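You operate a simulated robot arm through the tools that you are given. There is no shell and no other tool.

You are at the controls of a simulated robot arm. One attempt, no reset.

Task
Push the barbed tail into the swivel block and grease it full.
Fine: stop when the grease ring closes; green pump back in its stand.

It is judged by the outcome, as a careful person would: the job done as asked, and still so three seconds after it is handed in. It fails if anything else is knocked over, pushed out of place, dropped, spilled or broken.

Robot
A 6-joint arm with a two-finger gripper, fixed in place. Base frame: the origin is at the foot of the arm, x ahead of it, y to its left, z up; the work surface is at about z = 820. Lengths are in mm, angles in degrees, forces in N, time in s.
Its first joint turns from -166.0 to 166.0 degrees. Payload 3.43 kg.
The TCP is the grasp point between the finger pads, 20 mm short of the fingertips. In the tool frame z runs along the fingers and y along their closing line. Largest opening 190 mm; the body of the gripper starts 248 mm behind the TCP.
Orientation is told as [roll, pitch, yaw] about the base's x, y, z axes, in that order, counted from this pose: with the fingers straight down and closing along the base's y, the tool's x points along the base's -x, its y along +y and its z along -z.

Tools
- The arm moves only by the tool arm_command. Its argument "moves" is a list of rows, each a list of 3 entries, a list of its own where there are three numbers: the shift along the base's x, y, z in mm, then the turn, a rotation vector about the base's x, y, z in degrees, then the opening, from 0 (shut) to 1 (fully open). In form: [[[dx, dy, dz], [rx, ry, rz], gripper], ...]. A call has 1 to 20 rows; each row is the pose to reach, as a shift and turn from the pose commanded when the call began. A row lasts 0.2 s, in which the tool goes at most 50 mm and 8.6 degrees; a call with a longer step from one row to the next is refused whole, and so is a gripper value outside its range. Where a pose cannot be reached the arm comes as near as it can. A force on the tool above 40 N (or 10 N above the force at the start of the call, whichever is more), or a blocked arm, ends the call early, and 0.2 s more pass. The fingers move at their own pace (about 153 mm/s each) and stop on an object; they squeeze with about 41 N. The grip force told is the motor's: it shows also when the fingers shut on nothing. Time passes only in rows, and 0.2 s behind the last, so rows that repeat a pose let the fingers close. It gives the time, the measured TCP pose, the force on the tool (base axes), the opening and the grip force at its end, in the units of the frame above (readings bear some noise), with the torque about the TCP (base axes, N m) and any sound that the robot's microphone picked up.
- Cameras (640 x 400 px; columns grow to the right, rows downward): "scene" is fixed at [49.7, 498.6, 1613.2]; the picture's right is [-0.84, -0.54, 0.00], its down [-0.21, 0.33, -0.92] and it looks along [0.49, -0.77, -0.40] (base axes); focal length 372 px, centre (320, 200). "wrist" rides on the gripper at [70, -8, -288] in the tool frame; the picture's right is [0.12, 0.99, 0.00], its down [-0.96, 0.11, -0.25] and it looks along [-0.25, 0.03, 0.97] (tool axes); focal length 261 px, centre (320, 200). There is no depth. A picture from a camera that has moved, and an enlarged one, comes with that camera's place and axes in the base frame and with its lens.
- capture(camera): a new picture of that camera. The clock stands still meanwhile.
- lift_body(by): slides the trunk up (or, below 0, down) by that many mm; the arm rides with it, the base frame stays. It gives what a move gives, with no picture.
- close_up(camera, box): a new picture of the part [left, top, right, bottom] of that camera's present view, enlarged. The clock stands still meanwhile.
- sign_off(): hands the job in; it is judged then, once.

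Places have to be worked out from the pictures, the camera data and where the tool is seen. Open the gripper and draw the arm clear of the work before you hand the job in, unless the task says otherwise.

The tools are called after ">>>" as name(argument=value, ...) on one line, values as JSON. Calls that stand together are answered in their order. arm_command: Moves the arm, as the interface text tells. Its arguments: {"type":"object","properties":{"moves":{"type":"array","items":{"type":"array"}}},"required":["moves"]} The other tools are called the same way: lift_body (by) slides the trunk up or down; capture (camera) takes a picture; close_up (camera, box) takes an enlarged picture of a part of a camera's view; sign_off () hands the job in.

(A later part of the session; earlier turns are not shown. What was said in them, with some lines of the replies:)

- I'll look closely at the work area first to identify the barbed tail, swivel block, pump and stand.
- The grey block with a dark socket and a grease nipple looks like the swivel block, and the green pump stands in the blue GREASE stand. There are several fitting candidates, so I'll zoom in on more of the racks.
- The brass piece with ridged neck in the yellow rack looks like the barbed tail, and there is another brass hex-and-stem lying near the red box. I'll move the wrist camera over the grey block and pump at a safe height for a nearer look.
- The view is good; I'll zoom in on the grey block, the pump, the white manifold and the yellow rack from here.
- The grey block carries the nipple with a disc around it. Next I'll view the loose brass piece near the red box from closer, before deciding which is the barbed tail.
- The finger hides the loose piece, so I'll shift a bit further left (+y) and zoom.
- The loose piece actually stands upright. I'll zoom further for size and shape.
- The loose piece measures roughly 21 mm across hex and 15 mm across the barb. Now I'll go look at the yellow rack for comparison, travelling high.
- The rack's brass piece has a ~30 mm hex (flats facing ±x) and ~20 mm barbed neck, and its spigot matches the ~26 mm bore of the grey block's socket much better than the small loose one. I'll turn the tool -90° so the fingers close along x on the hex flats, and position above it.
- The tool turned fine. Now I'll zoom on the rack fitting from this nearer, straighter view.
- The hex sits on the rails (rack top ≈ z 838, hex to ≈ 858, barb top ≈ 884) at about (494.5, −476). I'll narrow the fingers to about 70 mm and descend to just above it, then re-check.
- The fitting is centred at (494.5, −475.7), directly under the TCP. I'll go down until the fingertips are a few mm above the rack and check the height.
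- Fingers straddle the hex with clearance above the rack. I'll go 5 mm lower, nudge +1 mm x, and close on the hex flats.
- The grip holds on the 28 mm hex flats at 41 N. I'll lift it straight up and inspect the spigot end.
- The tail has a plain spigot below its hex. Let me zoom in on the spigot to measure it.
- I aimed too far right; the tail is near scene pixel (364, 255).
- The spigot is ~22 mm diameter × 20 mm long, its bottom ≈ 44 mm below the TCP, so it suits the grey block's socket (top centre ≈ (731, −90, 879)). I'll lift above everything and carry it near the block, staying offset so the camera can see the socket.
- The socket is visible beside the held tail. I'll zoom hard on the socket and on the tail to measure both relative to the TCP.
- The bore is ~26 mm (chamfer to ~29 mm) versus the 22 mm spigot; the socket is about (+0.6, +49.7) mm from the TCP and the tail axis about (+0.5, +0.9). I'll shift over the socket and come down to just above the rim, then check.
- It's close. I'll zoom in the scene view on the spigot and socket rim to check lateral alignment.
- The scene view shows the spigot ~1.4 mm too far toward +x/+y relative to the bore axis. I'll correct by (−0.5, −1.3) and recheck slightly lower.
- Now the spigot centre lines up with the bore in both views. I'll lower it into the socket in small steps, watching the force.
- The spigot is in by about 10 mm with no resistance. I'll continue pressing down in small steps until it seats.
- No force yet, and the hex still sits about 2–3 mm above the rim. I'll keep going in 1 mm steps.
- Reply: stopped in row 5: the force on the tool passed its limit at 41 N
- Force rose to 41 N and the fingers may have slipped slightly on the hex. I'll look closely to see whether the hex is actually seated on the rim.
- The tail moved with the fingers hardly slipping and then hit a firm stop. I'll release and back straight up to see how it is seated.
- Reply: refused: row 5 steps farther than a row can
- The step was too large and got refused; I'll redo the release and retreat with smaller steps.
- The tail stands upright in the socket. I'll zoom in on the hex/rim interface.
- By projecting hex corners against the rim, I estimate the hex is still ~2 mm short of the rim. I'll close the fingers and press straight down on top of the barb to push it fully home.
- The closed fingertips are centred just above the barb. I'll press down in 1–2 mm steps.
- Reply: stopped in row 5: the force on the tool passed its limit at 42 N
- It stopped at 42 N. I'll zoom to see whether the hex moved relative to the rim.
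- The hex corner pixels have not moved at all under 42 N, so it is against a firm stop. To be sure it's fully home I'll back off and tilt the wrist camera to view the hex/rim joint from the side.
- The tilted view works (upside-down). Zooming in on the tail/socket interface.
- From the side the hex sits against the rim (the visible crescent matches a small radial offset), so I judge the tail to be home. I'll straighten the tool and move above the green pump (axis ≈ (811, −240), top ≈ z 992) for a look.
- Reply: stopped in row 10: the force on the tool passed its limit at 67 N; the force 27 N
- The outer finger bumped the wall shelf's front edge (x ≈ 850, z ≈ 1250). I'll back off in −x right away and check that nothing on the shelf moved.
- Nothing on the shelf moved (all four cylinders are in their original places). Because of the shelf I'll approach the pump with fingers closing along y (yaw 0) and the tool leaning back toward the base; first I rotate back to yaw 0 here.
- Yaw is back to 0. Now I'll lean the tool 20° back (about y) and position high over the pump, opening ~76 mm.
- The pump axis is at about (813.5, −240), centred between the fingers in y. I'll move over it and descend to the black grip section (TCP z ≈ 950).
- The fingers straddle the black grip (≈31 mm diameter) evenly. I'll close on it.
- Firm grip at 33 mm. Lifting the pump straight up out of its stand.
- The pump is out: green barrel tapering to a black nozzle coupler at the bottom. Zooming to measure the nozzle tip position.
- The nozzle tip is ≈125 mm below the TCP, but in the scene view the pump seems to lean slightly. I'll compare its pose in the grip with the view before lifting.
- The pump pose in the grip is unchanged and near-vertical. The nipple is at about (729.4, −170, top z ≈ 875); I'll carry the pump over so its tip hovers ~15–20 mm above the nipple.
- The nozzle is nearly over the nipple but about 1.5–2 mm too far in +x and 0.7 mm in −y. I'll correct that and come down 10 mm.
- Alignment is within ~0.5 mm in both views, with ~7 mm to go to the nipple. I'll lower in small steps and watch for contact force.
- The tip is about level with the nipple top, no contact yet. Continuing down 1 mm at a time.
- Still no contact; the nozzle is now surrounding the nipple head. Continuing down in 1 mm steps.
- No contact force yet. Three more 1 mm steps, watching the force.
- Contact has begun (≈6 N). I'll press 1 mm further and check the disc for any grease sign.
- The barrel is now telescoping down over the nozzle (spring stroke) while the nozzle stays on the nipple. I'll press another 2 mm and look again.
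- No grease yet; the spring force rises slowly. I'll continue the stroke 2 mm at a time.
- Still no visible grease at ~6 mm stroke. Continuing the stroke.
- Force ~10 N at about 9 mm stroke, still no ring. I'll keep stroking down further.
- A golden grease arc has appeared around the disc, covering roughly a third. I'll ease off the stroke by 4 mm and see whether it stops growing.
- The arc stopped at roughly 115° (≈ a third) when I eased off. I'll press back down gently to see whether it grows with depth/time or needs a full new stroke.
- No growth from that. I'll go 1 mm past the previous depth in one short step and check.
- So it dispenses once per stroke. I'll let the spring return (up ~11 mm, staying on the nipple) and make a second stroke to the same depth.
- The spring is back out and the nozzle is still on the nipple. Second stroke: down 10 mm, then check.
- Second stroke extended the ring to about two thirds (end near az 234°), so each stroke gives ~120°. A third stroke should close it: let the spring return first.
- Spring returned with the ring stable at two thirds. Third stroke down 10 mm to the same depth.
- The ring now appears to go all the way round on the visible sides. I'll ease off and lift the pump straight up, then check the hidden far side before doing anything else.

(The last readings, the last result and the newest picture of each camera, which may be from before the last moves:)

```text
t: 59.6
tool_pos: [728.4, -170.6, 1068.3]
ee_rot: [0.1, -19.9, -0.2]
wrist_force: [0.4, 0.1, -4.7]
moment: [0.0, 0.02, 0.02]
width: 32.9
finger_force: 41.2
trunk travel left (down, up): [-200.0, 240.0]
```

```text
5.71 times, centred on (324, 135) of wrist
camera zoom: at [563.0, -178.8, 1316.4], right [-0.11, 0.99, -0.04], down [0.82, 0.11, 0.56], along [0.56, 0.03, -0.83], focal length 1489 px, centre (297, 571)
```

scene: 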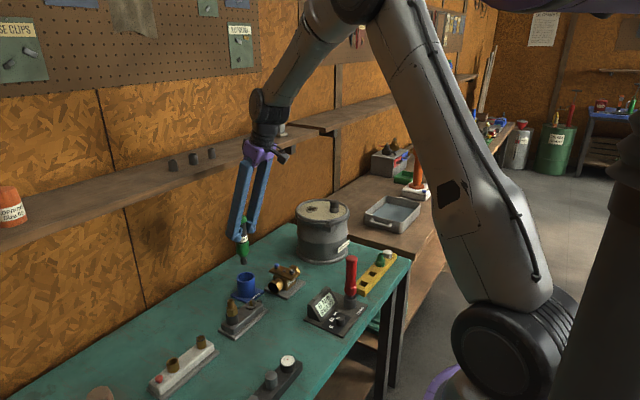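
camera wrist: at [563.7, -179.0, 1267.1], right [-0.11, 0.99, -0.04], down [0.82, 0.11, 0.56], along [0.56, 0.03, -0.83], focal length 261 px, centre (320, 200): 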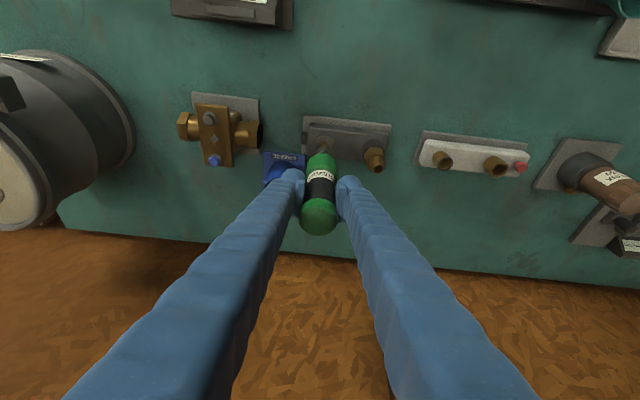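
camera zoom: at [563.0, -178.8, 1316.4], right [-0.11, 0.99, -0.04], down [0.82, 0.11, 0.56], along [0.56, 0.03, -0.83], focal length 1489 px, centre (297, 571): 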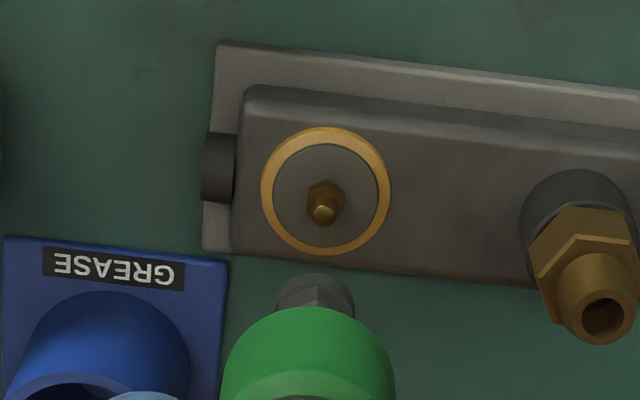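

The grease ring is fully closed all the way round. Now I'll carry the pump back over its stand along the reverse path and check alignment before lowering.

>>> arm_command(moves=[[[20, -16, 0], [0, 0, 0], 0], [[45, -37, 0], [0, 0, 0], 0], [[68, -56, 0], [0, 0, 0], 0], [[85.5, -70.3, 0], [0, 0, 0], 0], [[85.5, -70.3, -20], [0, 0, 0], 0], [[85.5, -70.3, -40], [0, 0, 0], 0], [[85.5, -70.3, -40], [0, 0, 0], 0]])

>>> close_up(camera="scene", box=[220, 230, 275, 305])

>>> close_up(camera="wrist", box=[280, 115, 360, 225])

```text
t: 61.2
tool_pos: [814.3, -240.9, 1028.4]
ee_rot: [0.1, -20.0, -0.2]
wrist_force: [-0.7, 0.4, -4.9]
moment: [0.01, 0.01, -0.03]
width: 32.3
finger_force: 40.8
trunk travel left (down, up): [-200.0, 240.0]
```

```text
5.33 times, centred on (248, 268) of scene
camera zoom: at [49.7, 498.6, 1613.2], right [-0.84, -0.54, 0.0], down [-0.21, 0.33, -0.92], along [0.49, -0.77, -0.4], focal length 1985 px, centre (707, -160)
```

zoom: 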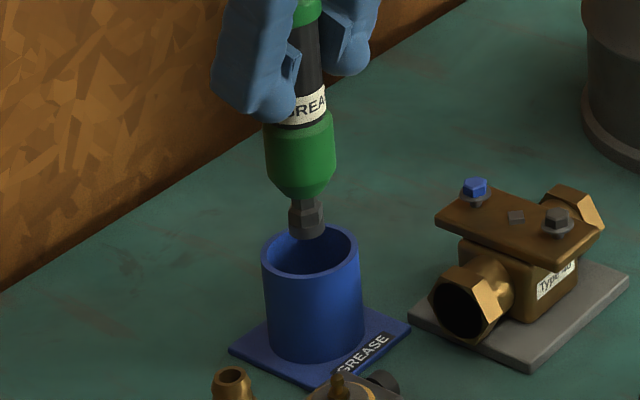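

```text
3.64 times, centred on (320, 170) of wrist
camera zoom: at [648.5, -248.8, 1275.6], right [-0.11, 0.99, -0.04], down [0.82, 0.11, 0.56], along [0.56, 0.03, -0.83], focal length 948 px, centre (320, 309)
```

zoom: 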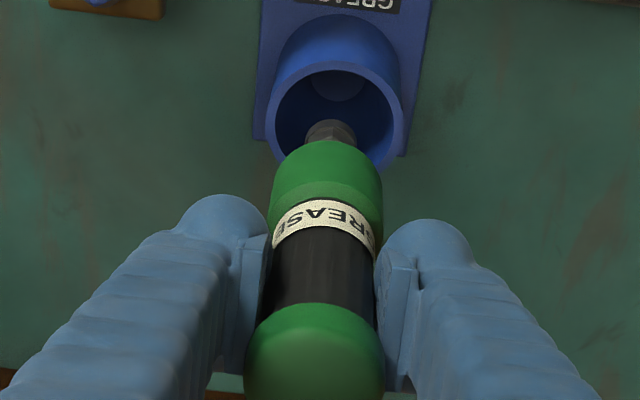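

The nozzle is centred over the cup. Lowering the pump into its stand to within 10 mm of its original height.

>>> arm_command(moves=[[[0, 0, -15], [0, 0, 0], 0], [[0, 0, -30], [0, 0, 0], 0], [[0, 0, -45], [0, 0, 0], 0], [[0, 0, -60], [0, 0, 0], 0], [[0, 0, -70], [0, 0, 0], 0], [[0, 0, -75], [0, 0, 0], 0]])

>>> close_up(camera="scene", box=[220, 230, 275, 305])

>>> close_up(camera="wrist", box=[260, 150, 380, 250])

```text
t: 62.6
tool_pos: [814.4, -239.5, 952.4]
ee_rot: [0.2, -19.9, -0.2]
wrist_force: [-0.1, -0.2, -5.1]
moment: [-0.01, 0.0, -0.01]
width: 32.8
finger_force: 41.0
trunk travel left (down, up): [-200.0, 240.0]
```

```text
5.33 times, centred on (248, 268) of scene
camera zoom: at [49.7, 498.6, 1613.2], right [-0.84, -0.54, 0.0], down [-0.21, 0.33, -0.92], along [0.49, -0.77, -0.4], focal length 1985 px, centre (707, -160)
```

zoom: 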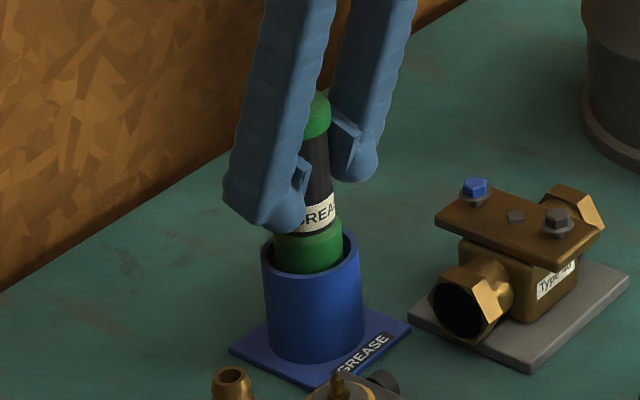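

```text
4.00 times, centred on (320, 200) of wrist
camera zoom: at [648.2, -248.1, 1200.1], right [-0.11, 0.99, -0.04], down [0.82, 0.11, 0.56], along [0.56, 0.03, -0.83], focal length 1043 px, centre (320, 200)
```

zoom: 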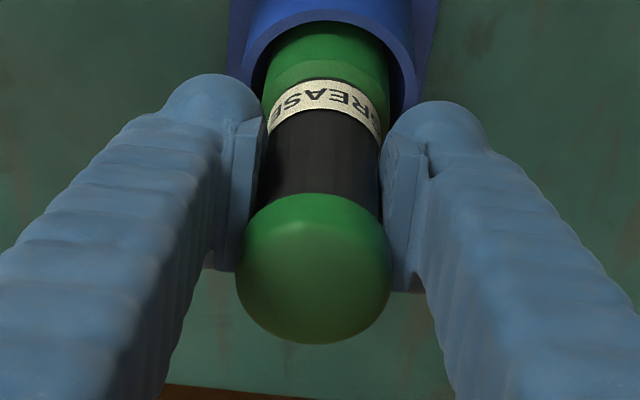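

The pump is in the cup, still carrying its weight. I'll lower the last 5 mm gently to let it touch down.

>>> arm_command(moves=[[[0, 0, -2], [0, 0, 0], 0], [[0, 0, -4], [0, 0, 0], 0], [[0, 0, -5], [0, 0, 0], 0]])

```text
t: 63.5
tool_pos: [812.9, -239.5, 950.3]
ee_rot: [0.0, -19.9, -0.3]
wrist_force: [0.4, -0.3, 1.0]
moment: [0.04, 0.06, -0.03]
width: 32.8
finger_force: 41.1
trunk travel left (down, up): [-200.0, 240.0]
```

The stand now carries the pump's weight (force −5 → +1 N). I'll open the fingers gently and then retreat straight up.

>>> arm_command(moves=[[[0, 0, 0], [0, 0, 0], 0.22], [[0, 0, 0], [0, 0, 0], 0.32], [[0, 0, 0], [0, 0, 0], 0.42], [[0, 0, 0], [0, 0, 0], 0.42]])

>>> close_up(camera="wrist", box=[260, 150, 380, 250])

>>> close_up(camera="scene", box=[220, 230, 275, 305])

```text
t: 64.5
tool_pos: [812.6, -238.2, 948.8]
ee_rot: [0.1, -19.9, -0.2]
wrist_force: [0.6, -0.2, -0.5]
moment: [-0.01, -0.06, 0.01]
width: 79.7
finger_force: 0.1
trunk travel left (down, up): [-200.0, 240.0]
```

```text
4.00 times, centred on (320, 200) of wrist
camera zoom: at [648.1, -247.5, 1196.2], right [-0.11, 0.99, -0.04], down [0.82, 0.11, 0.56], along [0.56, 0.03, -0.83], focal length 1043 px, centre (320, 200)
```

zoom: 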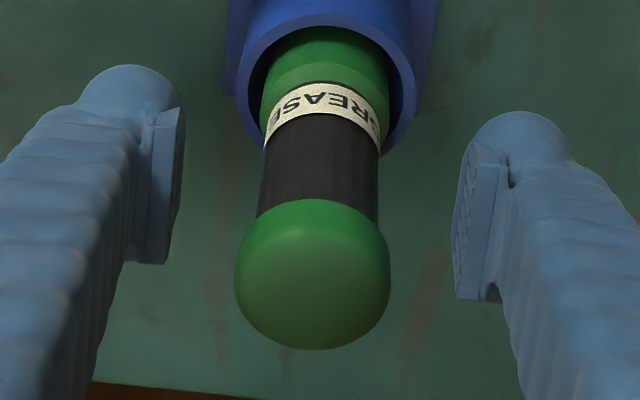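

```text
5.33 times, centred on (248, 268) of scene
camera zoom: at [49.7, 498.6, 1613.2], right [-0.84, -0.54, 0.0], down [-0.21, 0.33, -0.92], along [0.49, -0.77, -0.4], focal length 1985 px, centre (707, -160)
```

zoom: 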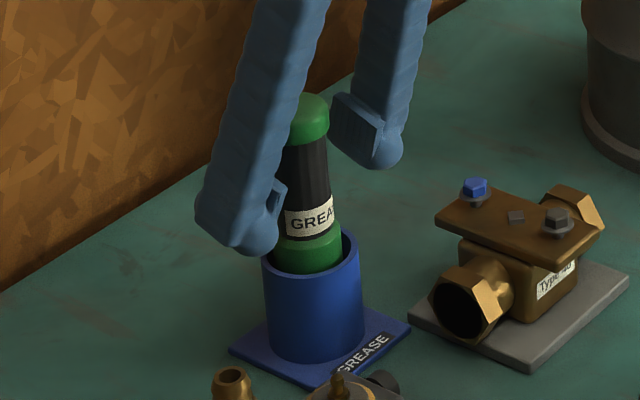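

The pump stands freely in its cup. Retreating straight up, then back toward the base.

>>> arm_command(moves=[[[0, 0, 20], [0, 0, 0], 0.42], [[0, 0, 55], [0, 0, 0], 0.42], [[0, 0, 95], [0, 0, 0], 0.42], [[0, 0, 130], [0, 0, 0], 0.42], [[-40, 10, 145], [0, 0, 0], 0.42], [[-80, 20, 150], [0, 8, 0], 0.42], [[-110, 30, 160], [0, 16, 0], 0.42], [[-140, 40, 170], [0, 20, 0], 0.42], [[-140, 40, 170], [0, 20, 0], 0.42]])

>>> capture(camera="scene")

>>> capture(camera="wrist")

```text
t: 66.5
tool_pos: [674.6, -198.6, 1122.3]
ee_rot: [-0.1, 0.2, -0.2]
wrist_force: [0.8, 0.1, 0.1]
moment: [-0.07, 0.0, -0.02]
width: 79.7
finger_force: 0.1
trunk travel left (down, up): [-200.0, 240.0]
```

```text
taken
```

scene: 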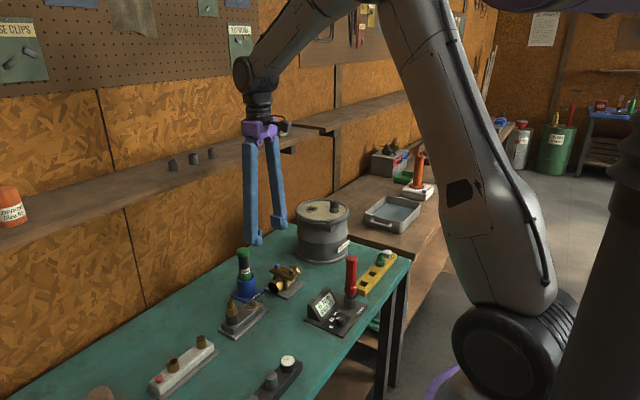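

```text
taken
camera wrist: at [601.8, -206.6, 1411.3], right [-0.12, 0.99, 0.0], down [0.96, 0.11, 0.24], along [0.24, 0.03, -0.97], focal length 261 px, centre (320, 200)
```

wrist: 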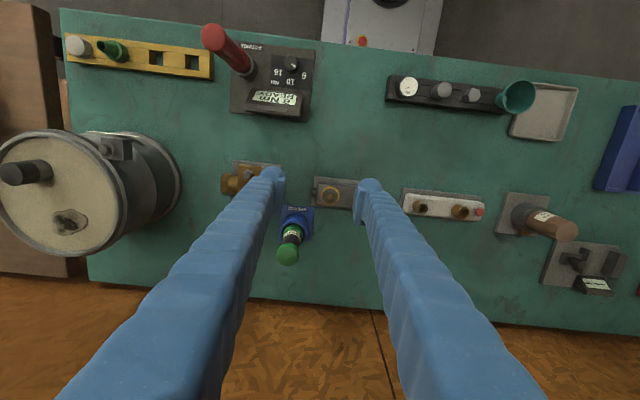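

Arm is clear. I'll do a final inspection of the tail, grease ring, pump, rack and shelf.

>>> close_up(camera="scene", box=[220, 290, 275, 335])

>>> close_up(camera="scene", box=[230, 305, 250, 325])

>>> close_up(camera="scene", box=[215, 235, 335, 320])

>>> close_up(camera="wrist", box=[270, 160, 370, 280])

```text
8.89 times, centred on (248, 312) of scene
camera zoom: at [49.7, 498.6, 1613.2], right [-0.84, -0.54, 0.0], down [-0.21, 0.33, -0.92], along [0.49, -0.77, -0.4], focal length 3308 px, centre (964, -800)
```

zoom: 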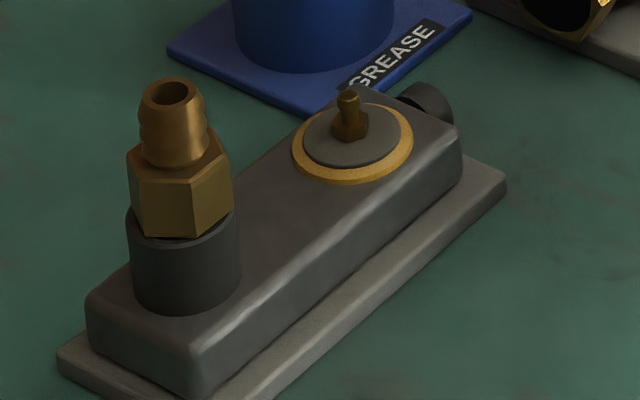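

```text
16.00 times, centred on (240, 315) of scene
camera zoom: at [49.7, 498.6, 1613.2], right [-0.84, -0.54, 0.0], down [-0.21, 0.33, -0.92], along [0.49, -0.77, -0.4], focal length 5955 px, centre (1600, -1640)
```

zoom: 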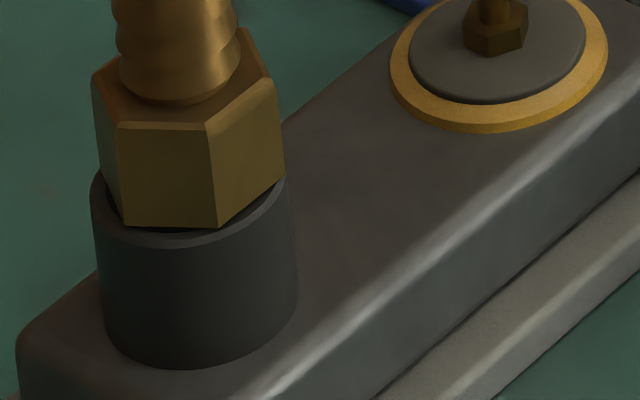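

```text
4.71 times, centred on (275, 278) of scene
camera zoom: at [49.7, 498.6, 1613.2], right [-0.84, -0.54, 0.0], down [-0.21, 0.33, -0.92], along [0.49, -0.77, -0.4], focal length 1752 px, centre (532, -165)
```

zoom: 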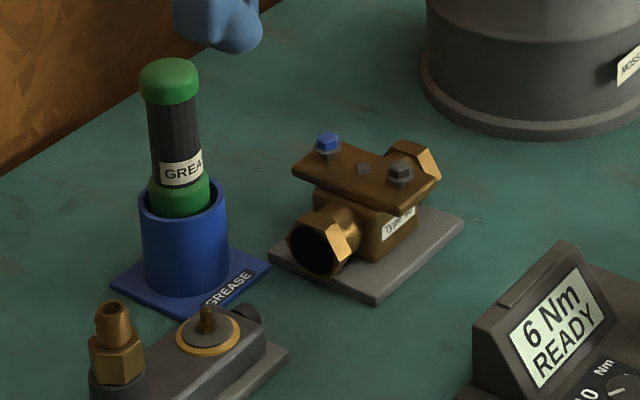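

```text
3.33 times, centred on (320, 220) of wrist
camera zoom: at [601.8, -206.6, 1411.3], right [-0.12, 0.99, 0.0], down [0.96, 0.11, 0.24], along [0.24, 0.03, -0.97], focal length 869 px, centre (320, 133)
```

zoom: 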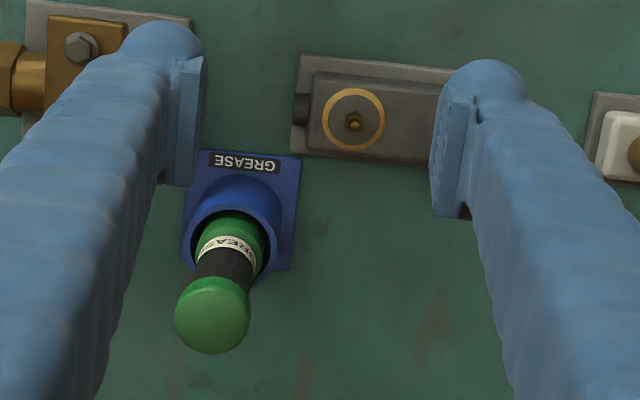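

All looks right: tail seated and upright in the block, grease ring closed, pump in its stand, neighbours undisturbed. I'll raise the arm clear to its starting height and open the gripper.

>>> arm_command(moves=[[[-15, 0, 40], [0, 0, 0], 0.6], [[-30, -20, 80], [0, 0, 0], 0.8], [[-50, -40, 115], [0, 0, 0], 1], [[-50, -40, 115], [0, 0, 0], 1]])

>>> capture(camera="scene")

>>> close_up(camera="wrist", box=[230, 130, 420, 280])

```text
t: 67.5
tool_pos: [622.0, -239.9, 1236.4]
ee_rot: [0.0, 0.2, -0.3]
wrist_force: [0.3, 0.2, -0.1]
moment: [-0.03, 0.05, 0.0]
width: 190.2
finger_force: 0.0
trunk travel left (down, up): [-200.0, 240.0]
```

```text
taken
```

scene: 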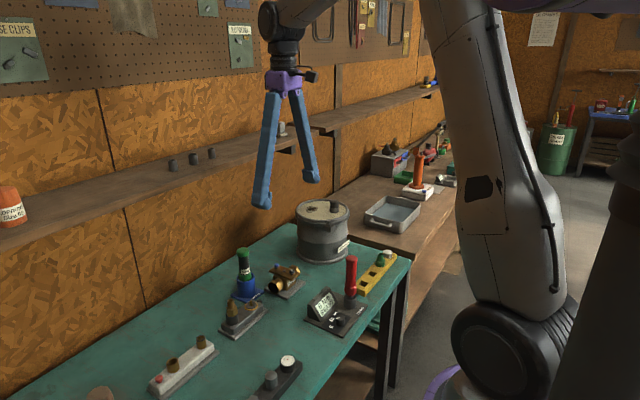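

```text
2.67 times, centred on (325, 205) of wrist
camera zoom: at [551.9, -248.3, 1523.4], right [-0.12, 0.99, 0.0], down [0.96, 0.11, 0.24], along [0.24, 0.03, -0.97], focal length 695 px, centre (307, 187)
```

zoom: 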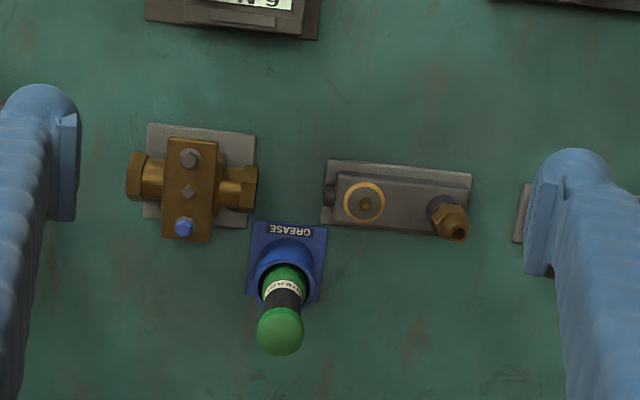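

The pictures show the tail seated in the swivel block, the grease ring closed, and the pump upright in its stand. Everything else is in place and the arm is clear, so I'm handing in the job.

>>> sign_off()

```text
The job is handed in.
```

The barbed tail is in the swivel block, the block is greased until its ring closed, and the green pump is back in its stand. I handed the job in with the gripper open and the arm clear.

- **Barbed tail:** I took the brass tail with the 28 mm hex from the yellow rack, because its 22 mm spigot suited the block's 26 mm bore. The smaller loose one on the bench did not. It went in freely to a firm stop and did not move under two pushes of just over 40 N. I judged it fully home by measuring the pictures, with the hex within about 1 mm of the socket rim. No click was heard.
- **Grease:** Each pump stroke filled about a third of the ring. I stopped after the third stroke, then lifted the pump and checked that the ring was closed all the way round.
- **Pump:** It stands freely in the blue GREASE stand, leaning very slightly in the cup.
- **Shelf bump:** On the way to the pump, a finger hit the front edge of the wall shelf at 67 N. I backed off at once, and the pictures show nothing on the shelf moved. I then approached the pump with the tool leaned back to stay clear.
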